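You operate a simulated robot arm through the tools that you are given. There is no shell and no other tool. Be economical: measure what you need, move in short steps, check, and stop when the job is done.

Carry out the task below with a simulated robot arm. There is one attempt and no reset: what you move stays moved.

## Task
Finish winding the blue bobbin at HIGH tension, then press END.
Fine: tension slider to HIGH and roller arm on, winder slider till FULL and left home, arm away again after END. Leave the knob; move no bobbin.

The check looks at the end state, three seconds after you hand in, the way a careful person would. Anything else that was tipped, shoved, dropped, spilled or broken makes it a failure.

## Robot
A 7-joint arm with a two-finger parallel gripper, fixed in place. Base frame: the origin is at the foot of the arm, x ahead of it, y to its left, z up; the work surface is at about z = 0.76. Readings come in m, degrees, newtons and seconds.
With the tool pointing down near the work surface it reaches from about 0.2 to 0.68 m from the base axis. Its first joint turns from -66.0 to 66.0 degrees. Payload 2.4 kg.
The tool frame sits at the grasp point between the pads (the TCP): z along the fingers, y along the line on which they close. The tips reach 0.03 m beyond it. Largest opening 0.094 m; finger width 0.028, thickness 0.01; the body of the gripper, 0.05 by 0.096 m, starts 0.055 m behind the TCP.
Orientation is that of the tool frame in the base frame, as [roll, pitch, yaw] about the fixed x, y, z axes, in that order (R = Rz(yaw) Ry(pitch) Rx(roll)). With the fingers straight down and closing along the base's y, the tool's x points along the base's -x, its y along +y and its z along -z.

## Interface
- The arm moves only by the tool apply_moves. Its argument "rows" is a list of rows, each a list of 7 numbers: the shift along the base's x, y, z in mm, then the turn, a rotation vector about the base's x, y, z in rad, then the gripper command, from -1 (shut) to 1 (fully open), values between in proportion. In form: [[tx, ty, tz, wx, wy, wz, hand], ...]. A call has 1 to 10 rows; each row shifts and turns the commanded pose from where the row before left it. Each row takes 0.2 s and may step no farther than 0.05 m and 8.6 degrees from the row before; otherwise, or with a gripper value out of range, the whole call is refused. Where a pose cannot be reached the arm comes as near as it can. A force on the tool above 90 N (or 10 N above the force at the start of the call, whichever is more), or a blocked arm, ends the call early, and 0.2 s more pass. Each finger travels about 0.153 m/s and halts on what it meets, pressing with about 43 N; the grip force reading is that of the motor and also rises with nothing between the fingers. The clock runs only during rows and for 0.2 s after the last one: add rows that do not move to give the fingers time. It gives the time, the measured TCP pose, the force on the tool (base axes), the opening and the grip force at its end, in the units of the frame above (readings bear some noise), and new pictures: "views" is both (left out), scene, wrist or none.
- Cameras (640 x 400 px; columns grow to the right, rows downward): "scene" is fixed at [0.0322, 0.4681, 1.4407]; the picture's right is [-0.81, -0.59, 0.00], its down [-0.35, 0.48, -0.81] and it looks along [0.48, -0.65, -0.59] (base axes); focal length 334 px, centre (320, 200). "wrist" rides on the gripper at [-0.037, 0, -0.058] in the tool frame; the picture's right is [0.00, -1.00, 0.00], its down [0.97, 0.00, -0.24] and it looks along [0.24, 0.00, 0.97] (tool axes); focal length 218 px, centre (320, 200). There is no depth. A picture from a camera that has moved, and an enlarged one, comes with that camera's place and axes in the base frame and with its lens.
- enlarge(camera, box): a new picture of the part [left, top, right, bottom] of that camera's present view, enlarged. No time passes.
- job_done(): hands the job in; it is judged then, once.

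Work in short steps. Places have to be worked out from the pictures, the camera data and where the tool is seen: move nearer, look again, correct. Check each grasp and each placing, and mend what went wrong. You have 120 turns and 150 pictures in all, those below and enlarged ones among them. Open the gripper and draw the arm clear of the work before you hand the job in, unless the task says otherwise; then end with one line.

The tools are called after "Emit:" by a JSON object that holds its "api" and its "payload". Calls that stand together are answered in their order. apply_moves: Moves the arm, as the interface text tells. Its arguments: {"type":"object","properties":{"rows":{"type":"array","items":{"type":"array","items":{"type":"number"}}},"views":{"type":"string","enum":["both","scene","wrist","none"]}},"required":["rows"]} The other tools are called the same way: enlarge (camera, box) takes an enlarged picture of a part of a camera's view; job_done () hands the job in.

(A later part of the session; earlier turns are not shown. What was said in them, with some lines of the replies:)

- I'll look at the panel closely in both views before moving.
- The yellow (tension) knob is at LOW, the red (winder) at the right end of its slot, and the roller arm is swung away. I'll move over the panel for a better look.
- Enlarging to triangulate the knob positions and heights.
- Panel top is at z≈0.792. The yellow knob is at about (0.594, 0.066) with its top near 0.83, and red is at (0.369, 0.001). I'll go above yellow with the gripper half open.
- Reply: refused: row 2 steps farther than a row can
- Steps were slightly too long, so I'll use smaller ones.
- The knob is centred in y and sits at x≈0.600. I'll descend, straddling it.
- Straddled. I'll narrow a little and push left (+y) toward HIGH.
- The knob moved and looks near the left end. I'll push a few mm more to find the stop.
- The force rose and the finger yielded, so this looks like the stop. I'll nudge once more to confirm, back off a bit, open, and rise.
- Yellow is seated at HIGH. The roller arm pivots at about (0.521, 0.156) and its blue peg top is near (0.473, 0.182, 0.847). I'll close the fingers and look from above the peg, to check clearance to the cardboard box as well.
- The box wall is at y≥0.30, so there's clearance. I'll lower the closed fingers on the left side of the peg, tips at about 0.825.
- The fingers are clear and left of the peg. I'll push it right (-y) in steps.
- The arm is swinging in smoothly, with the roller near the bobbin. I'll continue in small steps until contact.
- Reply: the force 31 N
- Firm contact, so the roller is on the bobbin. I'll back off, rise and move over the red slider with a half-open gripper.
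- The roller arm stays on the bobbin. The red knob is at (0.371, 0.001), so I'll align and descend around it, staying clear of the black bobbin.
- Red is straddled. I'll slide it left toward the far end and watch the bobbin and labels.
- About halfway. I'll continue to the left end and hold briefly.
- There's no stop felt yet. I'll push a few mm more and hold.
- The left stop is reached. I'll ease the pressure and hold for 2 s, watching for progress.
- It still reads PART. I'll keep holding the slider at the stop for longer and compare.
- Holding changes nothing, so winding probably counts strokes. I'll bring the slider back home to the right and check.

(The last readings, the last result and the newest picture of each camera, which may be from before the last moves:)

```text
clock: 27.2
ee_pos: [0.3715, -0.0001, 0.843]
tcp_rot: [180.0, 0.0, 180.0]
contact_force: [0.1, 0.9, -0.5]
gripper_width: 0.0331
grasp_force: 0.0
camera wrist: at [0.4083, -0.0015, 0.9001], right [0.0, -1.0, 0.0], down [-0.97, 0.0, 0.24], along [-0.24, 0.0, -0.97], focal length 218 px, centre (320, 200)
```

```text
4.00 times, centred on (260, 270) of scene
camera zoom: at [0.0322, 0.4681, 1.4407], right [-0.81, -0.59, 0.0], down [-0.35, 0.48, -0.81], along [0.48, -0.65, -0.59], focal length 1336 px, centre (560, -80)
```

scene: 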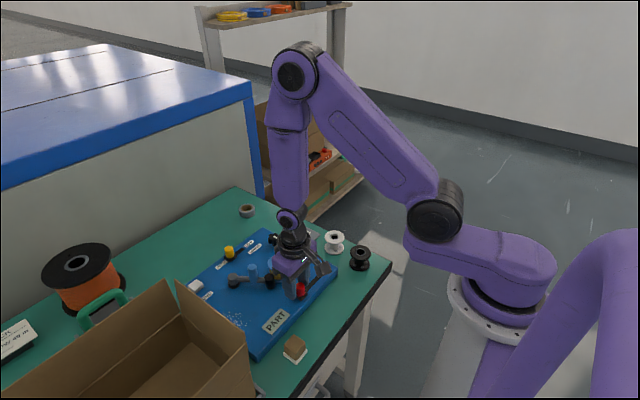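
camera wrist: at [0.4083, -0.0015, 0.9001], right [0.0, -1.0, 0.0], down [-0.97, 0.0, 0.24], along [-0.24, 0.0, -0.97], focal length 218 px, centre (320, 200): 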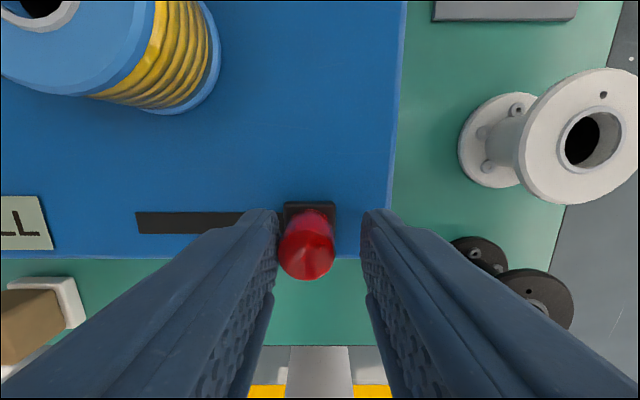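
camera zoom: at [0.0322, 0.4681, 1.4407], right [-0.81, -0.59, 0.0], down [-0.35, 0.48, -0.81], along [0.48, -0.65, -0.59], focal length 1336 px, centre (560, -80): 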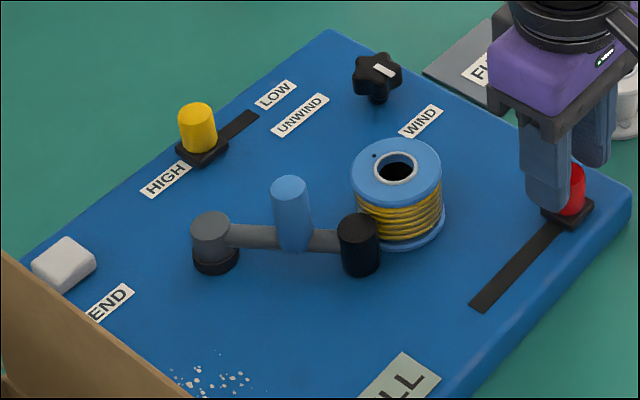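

The display now reads FULL and the thread is thicker. The slider is a few mm short of home, so I'll nudge it to the stop.

Emit:
{"api": "apply_moves", "payload": {"rows": [[0, -3, 0, 0, 0, 0, -0.3], [0, -3, 0, 0, 0, 0, -0.3], [0, 0, 0, 0, 0, 0, -0.3]], "views": "wrist"}}

Emit:
{"api": "enlarge", "payload": {"camera": "scene", "box": [180, 220, 340, 320]}}

```text
clock: 28.0
ee_pos: [0.3716, -0.0069, 0.8431]
tcp_rot: [180.0, 0.0, 180.0]
contact_force: [-1.0, 7.1, -1.8]
gripper_width: 0.0367
grasp_force: 3.3
camera wrist: at [0.4085, -0.0071, 0.9003], right [0.0, -1.0, 0.0], down [-0.97, 0.0, 0.24], along [-0.24, 0.0, -0.97], focal length 218 px, centre (320, 200)
```

wrist: 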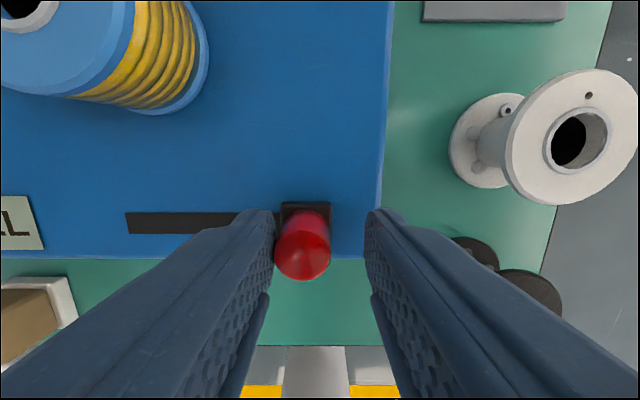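

```text
4.00 times, centred on (260, 270) of scene
camera zoom: at [0.0322, 0.4682, 1.4406], right [-0.81, -0.59, 0.0], down [-0.35, 0.48, -0.81], along [0.48, -0.65, -0.59], focal length 1336 px, centre (560, -80)
```

zoom: 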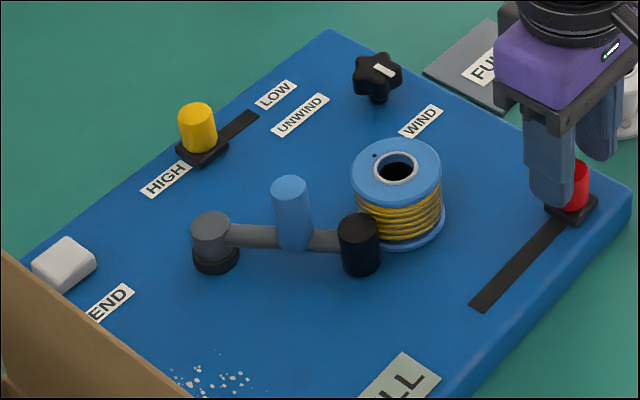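

The slider is at the home stop. I'll release, rise and carry the closed gripper over to above END at about (0.585, 0.221).

Emit:
{"api": "apply_moves", "payload": {"rows": [[0, 7, 0, 0, 0, 0, 0], [0, 0, 40, 0, 0, 0, 0], [0, 0, 45, 0, 0, 0, 0], [0, 0, 30, 0, 0, 0, -1], [32, 34, 0, 0, 0, 0, -1], [32, 34, 0, 0, 0, 0, -1], [32, 34, 0, 0, 0, 0, -1], [32, 34, 0, 0, 0, 0, -1], [32, 34, 0, 0, 0, 0, -1], [0, 0, 0, 0, 0, 0, -1]], "views": "none"}}

Emit:
{"api": "apply_moves", "payload": {"rows": [[27, 25, 0, 0, 0, 0, -1], [26, 25, 0, 0, 0, 0, -1], [0, 0, -40, 0, 0, 0, -1], [0, 0, 0, 0, 0, 0, -1]], "views": "both"}}

Emit:
{"api": "enlarge", "payload": {"camera": "scene", "box": [180, 220, 340, 340]}}

```text
clock: 30.2
ee_pos: [0.5313, 0.1681, 0.9583]
tcp_rot: [-180.0, 0.0, 179.9]
contact_force: [0.4, 0.2, -0.8]
gripper_width: 0.0001
grasp_force: 33.7
```

```text
clock: 31.2
ee_pos: [0.5835, 0.221, 0.9183]
tcp_rot: [-179.9, 0.0, 180.0]
contact_force: [0.3, 0.2, -0.5]
gripper_width: 0.0
grasp_force: 33.1
camera wrist: at [0.6211, 0.22, 0.9755], right [0.0, -1.0, 0.0], down [-0.97, 0.0, 0.24], along [-0.24, 0.0, -0.97], focal length 218 px, centre (320, 200)
```

scene: 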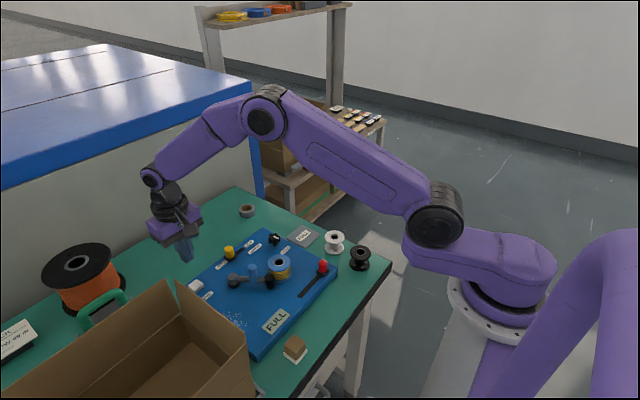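
wrist: 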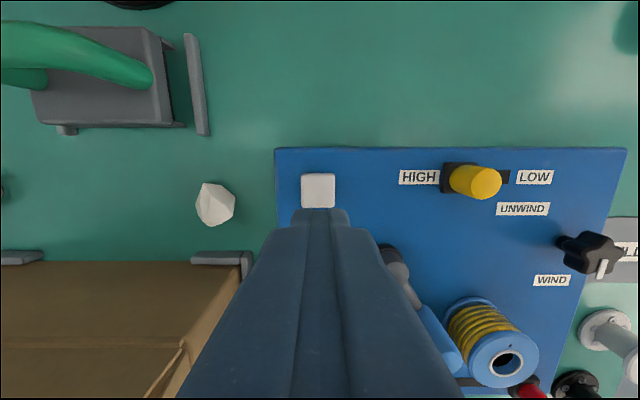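

```text
3.33 times, centred on (260, 280) of scene
camera zoom: at [0.0322, 0.4681, 1.4407], right [-0.81, -0.59, 0.0], down [-0.35, 0.48, -0.81], along [0.48, -0.65, -0.59], focal length 1114 px, centre (520, -67)
```

zoom: 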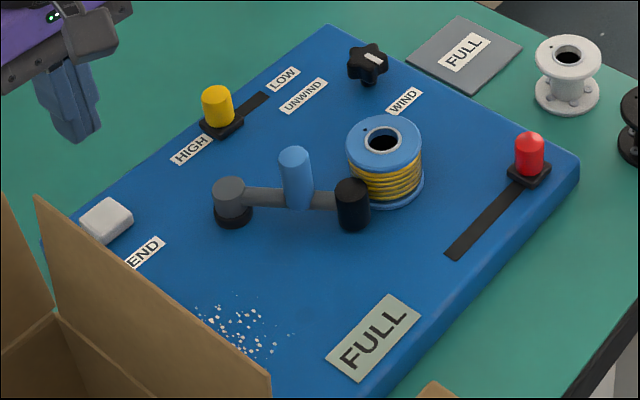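

The display reads FULL and red is home. END is at (0.587, 0.221), nearly under the fingers. I'll descend to just above it, then press in small steps.

Emit:
{"api": "apply_moves", "payload": {"rows": [[4, 0, -35, 0, 0, 0, -1], [0, 0, -35, 0, 0, 0, -1], [0, 0, -6, 0, 0, 0, -1], [0, 0, -3, 0, 0, 0, -1], [0, 0, 0, 0, 0, 0, -1]], "views": "wrist"}}

Emit:
{"api": "enlarge", "payload": {"camera": "scene", "box": [140, 220, 300, 320]}}

```text
clock: 32.4
ee_pos: [0.5885, 0.2205, 0.8384]
tcp_rot: [180.0, 0.0, -179.9]
contact_force: [0.1, -0.1, 0.5]
gripper_width: 0.0
grasp_force: 33.2
camera wrist: at [0.6256, 0.2198, 0.8967], right [0.0, -1.0, 0.0], down [-0.97, 0.0, 0.24], along [-0.24, 0.0, -0.97], focal length 218 px, centre (320, 200)
```

wrist: 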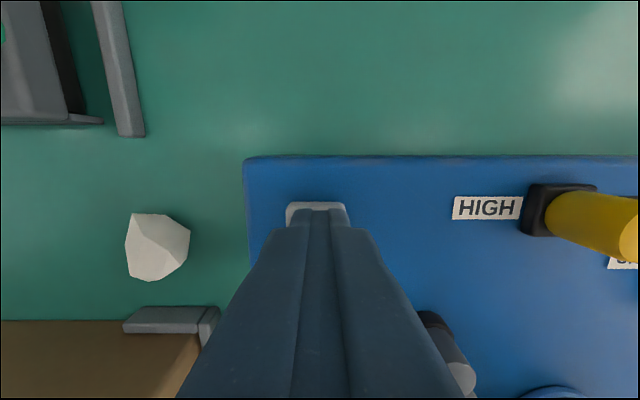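

```text
4.00 times, centred on (220, 270) of scene
camera zoom: at [0.0322, 0.4681, 1.4407], right [-0.81, -0.59, 0.0], down [-0.35, 0.48, -0.81], along [0.48, -0.65, -0.59], focal length 1336 px, centre (720, -80)
```

zoom: 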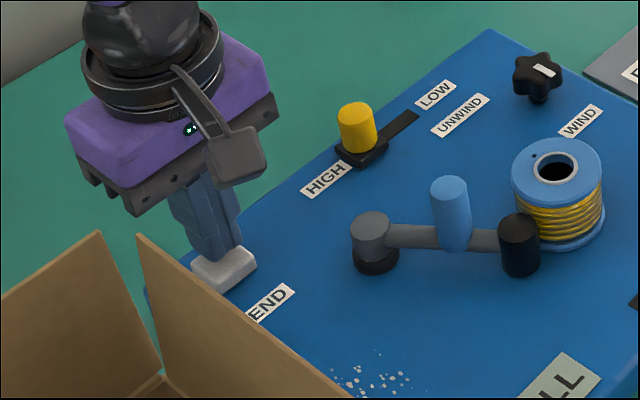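

The tips are right over the button, with no contact yet. I'll press down in 2 mm steps.

Emit:
{"api": "apply_moves", "payload": {"rows": [[0, 0, -2, 0, 0, 0, -1], [0, 0, -2, 0, 0, 0, -1], [0, 0, -2, 0, 0, 0, -1], [0, 0, 0, 0, 0, 0, -1]], "views": "none"}}

Emit:
{"api": "enlarge", "payload": {"camera": "scene", "box": [140, 220, 300, 320]}}

```text
clock: 33.4
ee_pos: [0.5887, 0.2205, 0.8322]
tcp_rot: [-180.0, 0.0, 179.9]
contact_force: [-1.1, 0.3, 0.4]
gripper_width: 0.0
grasp_force: 33.2
```

```text
4.00 times, centred on (220, 270) of scene
camera zoom: at [0.0322, 0.4681, 1.4407], right [-0.81, -0.59, 0.0], down [-0.35, 0.48, -0.81], along [0.48, -0.65, -0.59], focal length 1336 px, centre (720, -80)
```

zoom: 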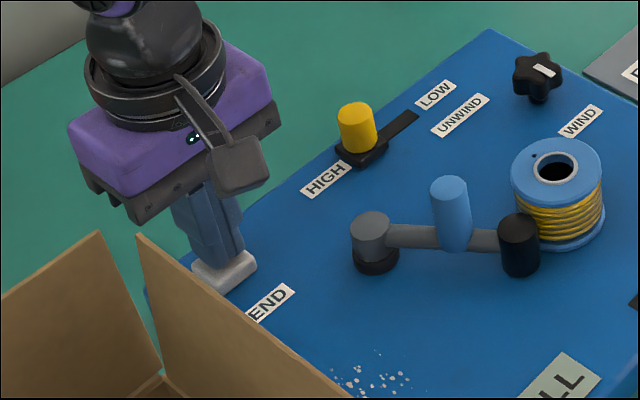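

Still little force, so I'll keep going down.

Emit:
{"api": "apply_moves", "payload": {"rows": [[0, 0, -2, 0, 0, 0, -1], [0, 0, -2, 0, 0, 0, -1], [0, 0, -2, 0, 0, 0, -1], [0, 0, 0, 0, 0, 0, -1]], "views": "none"}}

Emit:
{"api": "enlarge", "payload": {"camera": "scene", "box": [140, 220, 300, 320]}}

```text
clock: 34.4
ee_pos: [0.5884, 0.2202, 0.8271]
tcp_rot: [-179.9, -0.1, 180.0]
contact_force: [-1.6, 0.2, 7.9]
gripper_width: 0.0
grasp_force: 32.8
```

```text
4.00 times, centred on (220, 270) of scene
camera zoom: at [0.032, 0.468, 1.4407], right [-0.81, -0.59, 0.0], down [-0.35, 0.48, -0.81], along [0.48, -0.65, -0.59], focal length 1336 px, centre (720, -80)
```

zoom: 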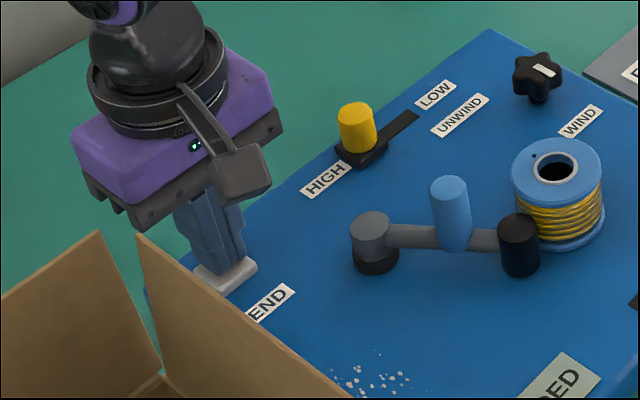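

The button is pressed and the display now ends in "…DED" (ENDED). I'll rise and look from above the roller arm to plan swinging it away.

Emit:
{"api": "apply_moves", "payload": {"rows": [[0, 0, 40, 0, 0, 0, -1], [0, 0, 45, 0, 0, 0, -1], [0, 0, 45, 0, 0, 0, -1], [-30, -30, 10, 0, 0, 0, -1], [-30, -30, 10, 0, 0, 0, -1], [-30, -30, 0, 0, 0, 0, -1], [-30, 0, 0, 0, 0, 0, -1], [0, 0, 0, 0, 0, 0, -1]], "views": "both"}}

Emit:
{"api": "enlarge", "payload": {"camera": "wrist", "box": [200, 80, 440, 230]}}

Emit:
{"api": "enlarge", "payload": {"camera": "scene", "box": [180, 220, 340, 340]}}

```text
clock: 36.2
ee_pos: [0.4681, 0.1289, 0.9756]
tcp_rot: [180.0, 0.0, 179.9]
contact_force: [-1.0, 0.5, -1.2]
gripper_width: 0.0
grasp_force: 33.6
camera wrist: at [0.5051, 0.1296, 1.0338], right [0.0, -1.0, 0.0], down [-0.97, 0.0, 0.24], along [-0.24, 0.0, -0.97], focal length 218 px, centre (320, 200)
```

scene: 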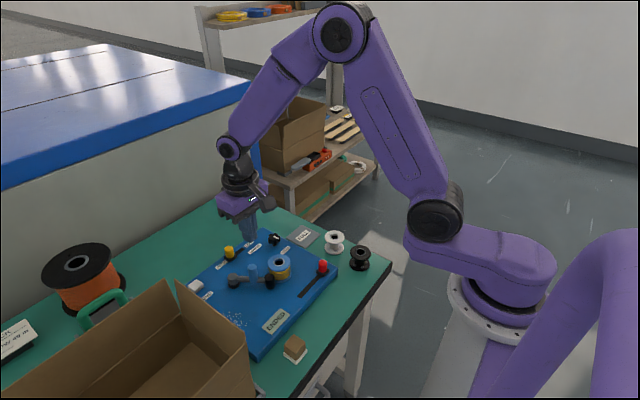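
wrist: 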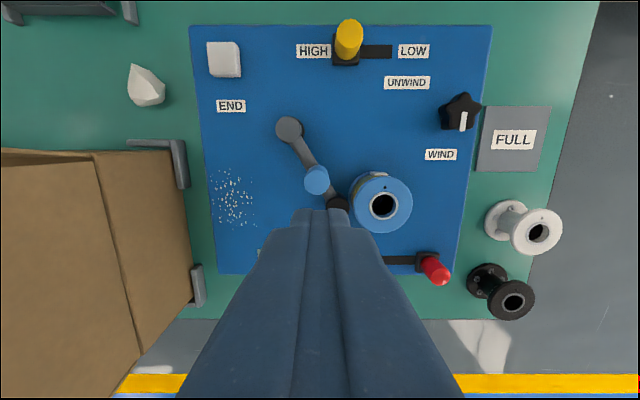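

```text
2.67 times, centred on (320, 155) of wrist
camera zoom: at [0.5051, 0.1296, 1.0338], right [0.0, -1.0, 0.0], down [-0.97, 0.0, 0.24], along [-0.24, 0.0, -0.97], focal length 582 px, centre (320, 320)
```

zoom: 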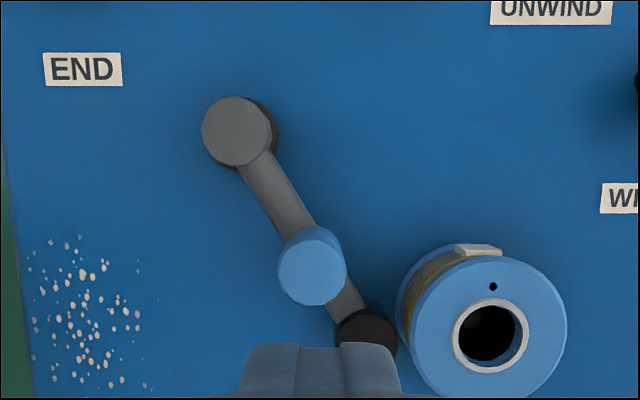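

```text
3.33 times, centred on (260, 280) of scene
camera zoom: at [0.0322, 0.4681, 1.4407], right [-0.81, -0.59, 0.0], down [-0.35, 0.48, -0.81], along [0.48, -0.65, -0.59], focal length 1114 px, centre (520, -67)
```

zoom: 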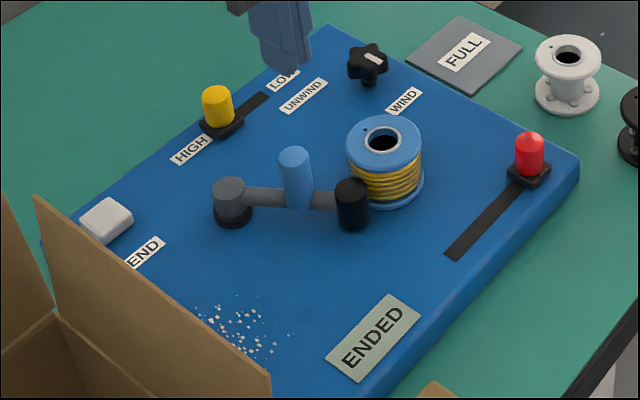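

The display says ENDED. The peg is at (0.475, 0.1325) and the bobbin edge leaves about 17 mm. I'll straddle the peg with a small opening, right finger in the gap.

Emit:
{"api": "apply_moves", "payload": {"rows": [[12, 6, 0, 0, 0, 0, -0.23], [0, 0, -35, 0, 0, 0, -0.23], [0, 0, -35, 0, 0, 0, -0.23], [0, 0, -22, 0, 0, 0, -0.23], [0, 0, 0, 0, 0, 0, -0.23]], "views": "wrist"}}

Emit:
{"api": "enlarge", "payload": {"camera": "scene", "box": [180, 200, 340, 320]}}

```text
clock: 37.4
ee_pos: [0.4802, 0.1364, 0.8845]
tcp_rot: [180.0, 0.0, 180.0]
contact_force: [0.1, 0.4, -0.5]
gripper_width: 0.0361
grasp_force: 0.1
camera wrist: at [0.5172, 0.136, 0.942], right [0.0, -1.0, 0.0], down [-0.97, 0.0, 0.24], along [-0.24, 0.0, -0.97], focal length 218 px, centre (320, 200)
```

wrist: 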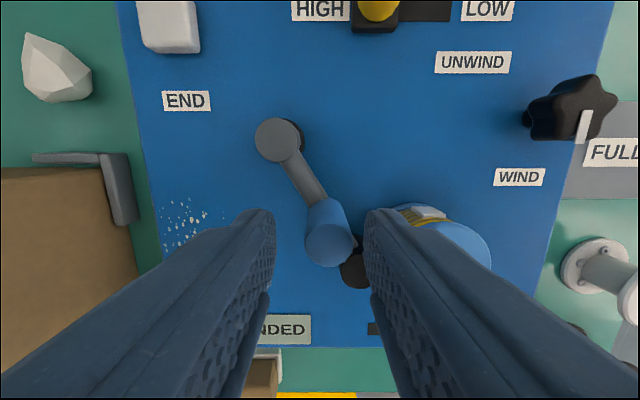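

```text
3.33 times, centred on (260, 260) of scene
camera zoom: at [0.0322, 0.4681, 1.4407], right [-0.81, -0.59, 0.0], down [-0.35, 0.48, -0.81], along [0.48, -0.65, -0.59], focal length 1114 px, centre (520, 0)
```

zoom: 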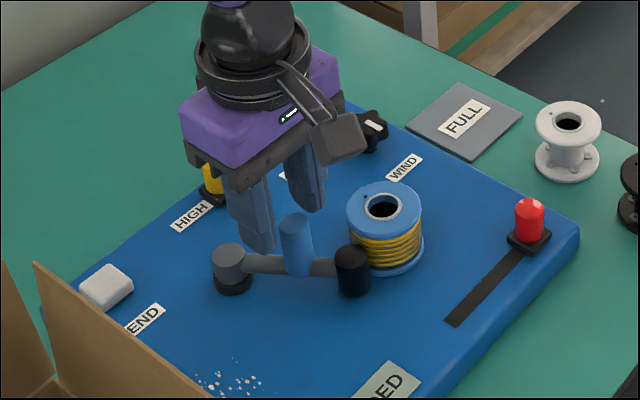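

The peg sits between the fingers and the gap is clear. I'll descend the last 25 mm.

Emit:
{"api": "apply_moves", "payload": {"rows": [[0, -1, -13, 0, 0, 0, -0.23], [0, 0, -12, 0, 0, 0, -0.23], [0, 0, 0, 0, 0, 0, -0.23]], "views": "wrist"}}

Emit:
{"api": "enlarge", "payload": {"camera": "scene", "box": [180, 220, 340, 320]}}

```text
clock: 38.2
ee_pos: [0.48, 0.1345, 0.86]
tcp_rot: [-179.9, 0.0, 180.0]
contact_force: [0.6, 1.1, -0.2]
gripper_width: 0.0362
grasp_force: 0.0
camera wrist: at [0.5173, 0.1345, 0.9177], right [0.0, -1.0, 0.0], down [-0.97, 0.0, 0.24], along [-0.24, 0.0, -0.97], focal length 218 px, centre (320, 200)
```

wrist: 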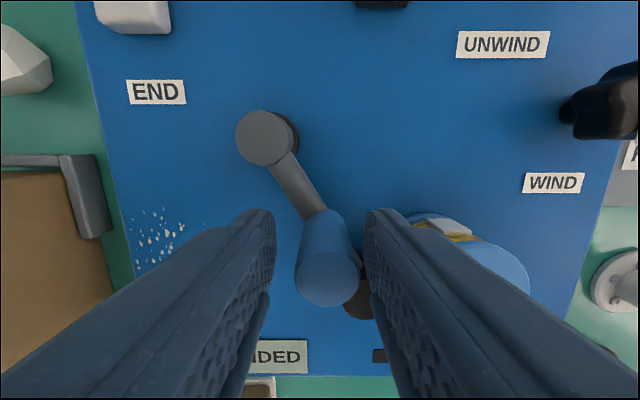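

```text
4.00 times, centred on (260, 270) of scene
camera zoom: at [0.0322, 0.4681, 1.4407], right [-0.81, -0.59, 0.0], down [-0.35, 0.48, -0.81], along [0.48, -0.65, -0.59], focal length 1336 px, centre (560, -80)
```

zoom: 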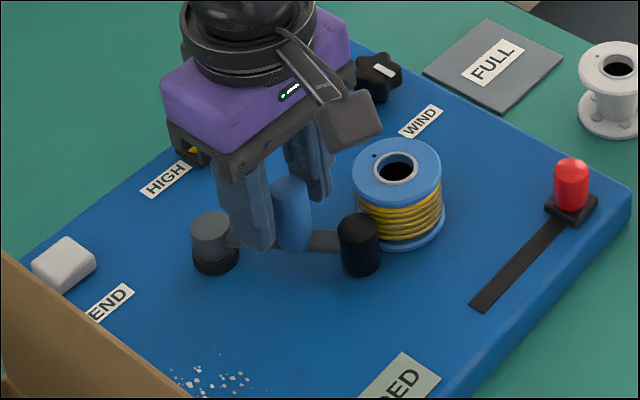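

Well straddled, no contact. I'll swing the arm away (+y) with a slight x-arc.

Emit:
{"api": "apply_moves", "payload": {"rows": [[-1, 6, 0, 0, 0, 0, -0.23], [-2, 8, 0, 0, 0, 0, -0.23], [-3, 8, 0, 0, 0, 0, -0.23], [-2, 8, 0, 0, 0, 0, -0.23], [0, 8, 0, 0, 0, 0, -0.23], [1, 8, 0, 0, 0, 0, -0.23], [1, 4, 0, 0, 0, 0, -0.23], [0, 0, 0, 0, 0, 0, -0.23]], "views": "wrist"}}

Emit:
{"api": "enlarge", "payload": {"camera": "scene", "box": [180, 220, 340, 320]}}

```text
clock: 40.0
ee_pos: [0.4751, 0.1844, 0.8603]
tcp_rot: [-180.0, 0.1, 179.9]
contact_force: [-0.5, 0.3, -0.1]
gripper_width: 0.0364
grasp_force: 0.3
camera wrist: at [0.512, 0.1844, 0.9177], right [0.0, -1.0, 0.0], down [-0.97, 0.0, 0.24], along [-0.24, 0.0, -0.97], focal length 218 px, centre (320, 200)
```

wrist: 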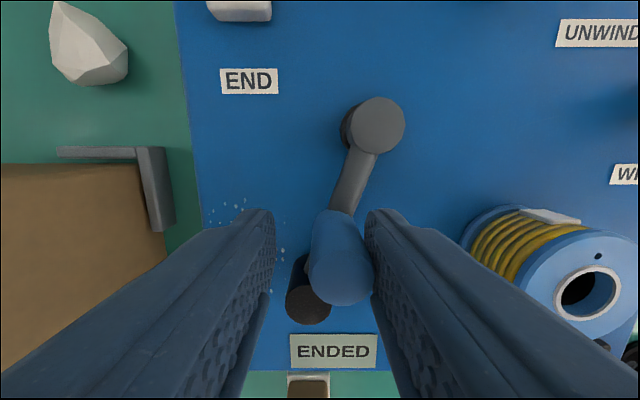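

```text
4.00 times, centred on (260, 270) of scene
camera zoom: at [0.0322, 0.4681, 1.4407], right [-0.81, -0.59, 0.0], down [-0.35, 0.48, -0.81], along [0.48, -0.65, -0.59], focal length 1336 px, centre (560, -80)
```

zoom: 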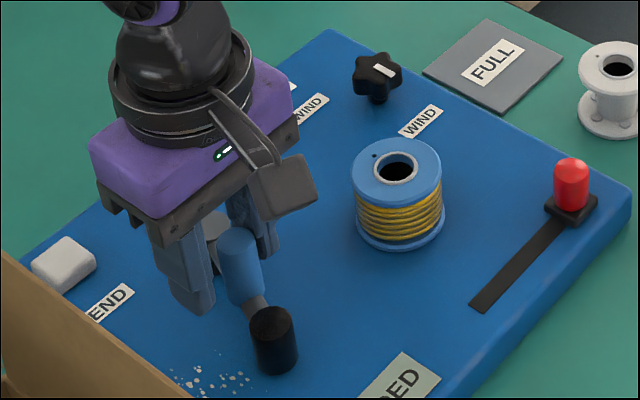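

Almost at the original rest position. I'll nudge further until the stop.

Emit:
{"api": "apply_moves", "payload": {"rows": [[1, 3, 0, 0, 0, 0, -0.23], [0, 3, 0, 0, 0, 0, -0.23], [0, 2, 0, 0, 0, 0, -0.23], [0, 0, 0, 0, 0, 0, -0.23]], "views": "none"}}

Emit:
{"api": "enlarge", "payload": {"camera": "scene", "box": [180, 220, 340, 320]}}

```text
clock: 41.0
ee_pos: [0.4748, 0.1918, 0.8595]
tcp_rot: [-179.9, -0.1, 179.9]
contact_force: [-1.3, -12.9, 2.8]
gripper_width: 0.0434
grasp_force: 5.9
```

```text
4.00 times, centred on (260, 270) of scene
camera zoom: at [0.0322, 0.4678, 1.4408], right [-0.81, -0.59, 0.0], down [-0.35, 0.48, -0.81], along [0.48, -0.65, -0.59], focal length 1336 px, centre (560, -80)
```

zoom: 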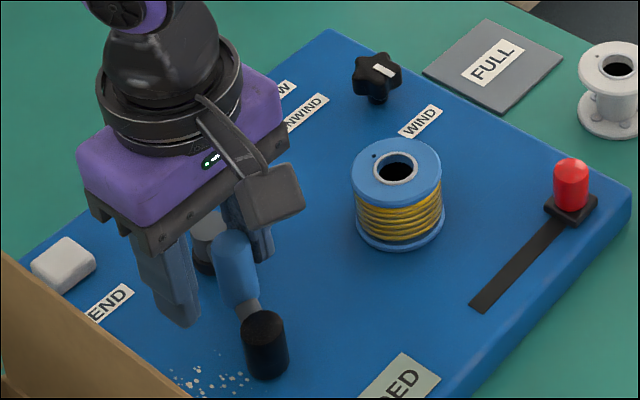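

At the rest stop, same as the start. I'll back off, rise, open and withdraw to the starting position.

Emit:
{"api": "apply_moves", "payload": {"rows": [[0, -8, 0, 0, 0, 0, -0.15], [0, 0, 30, 0, 0, 0, -0.1], [0, 0, 45, 0, 0, 0, 0.3], [0, 0, 45, 0, 0, 0, 1], [-20, -25, 35, 0, 0, 0, 1], [-20, -25, 35, 0, 0, 0, 1], [-20, -30, 30, 0, 0, 0, 1], [-20, -30, 25, 0, 0, 0, 1], [-20, -30, 0, 0, 0, 0, 1], [0, 0, 0, 0, 0, 0, 1]], "views": "both"}}

Emit:
{"api": "enlarge", "payload": {"camera": "scene", "box": [160, 200, 400, 350]}}

Emit:
{"api": "enlarge", "payload": {"camera": "wrist", "box": [160, 0, 460, 210]}}

```text
clock: 43.2
ee_pos: [0.3749, 0.043, 1.1042]
tcp_rot: [-180.0, -0.1, 180.0]
contact_force: [-1.4, 0.0, 1.1]
gripper_width: 0.0939
grasp_force: 0.0
camera wrist: at [0.4125, 0.044, 1.1622], right [0.0, -1.0, 0.0], down [-0.97, 0.0, 0.24], along [-0.24, 0.0, -0.97], focal length 218 px, centre (320, 200)
```

scene: 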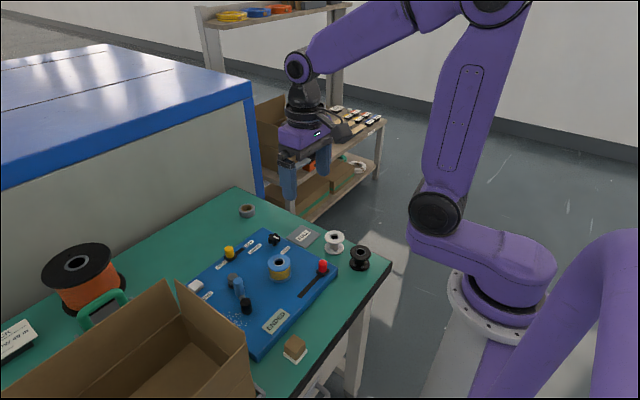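
wrist: 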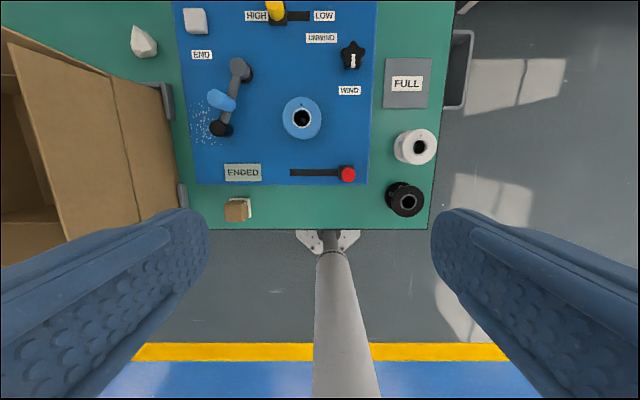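

```text
2.67 times, centred on (280, 275) of scene
camera zoom: at [0.0322, 0.4681, 1.4407], right [-0.81, -0.59, 0.0], down [-0.35, 0.48, -0.81], along [0.48, -0.65, -0.59], focal length 891 px, centre (427, 0)
```

zoom: 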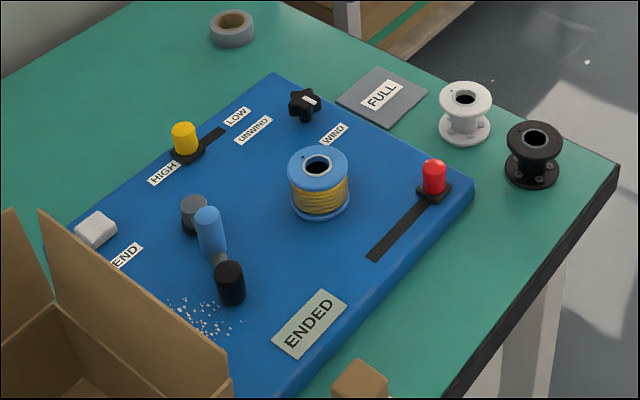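

```text
1.90 times, centred on (310, 105) of wrist
camera zoom: at [0.4125, 0.044, 1.1622], right [0.0, -1.0, 0.0], down [-0.97, 0.0, 0.24], along [-0.24, 0.0, -0.97], focal length 416 px, centre (339, 381)
```

zoom: 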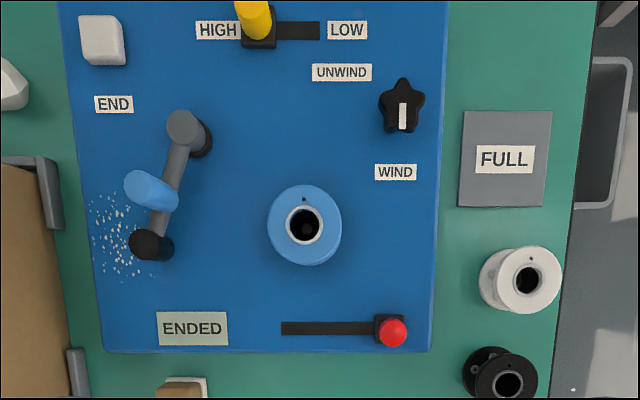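

Everything matches the task: tension is at HIGH, the bobbin is full, the display reads ENDED, red is home and the roller arm is away. The knob and bobbins are untouched, and the arm is clear.

Emit:
{"api": "job_done", "payload": {}}

```text
The job is handed in.
```

The blue bobbin was wound to FULL at HIGH tension and END was pressed; the display reads ENDED, the winder slider is home, the roller arm is away, and the knob and bobbins were not moved.
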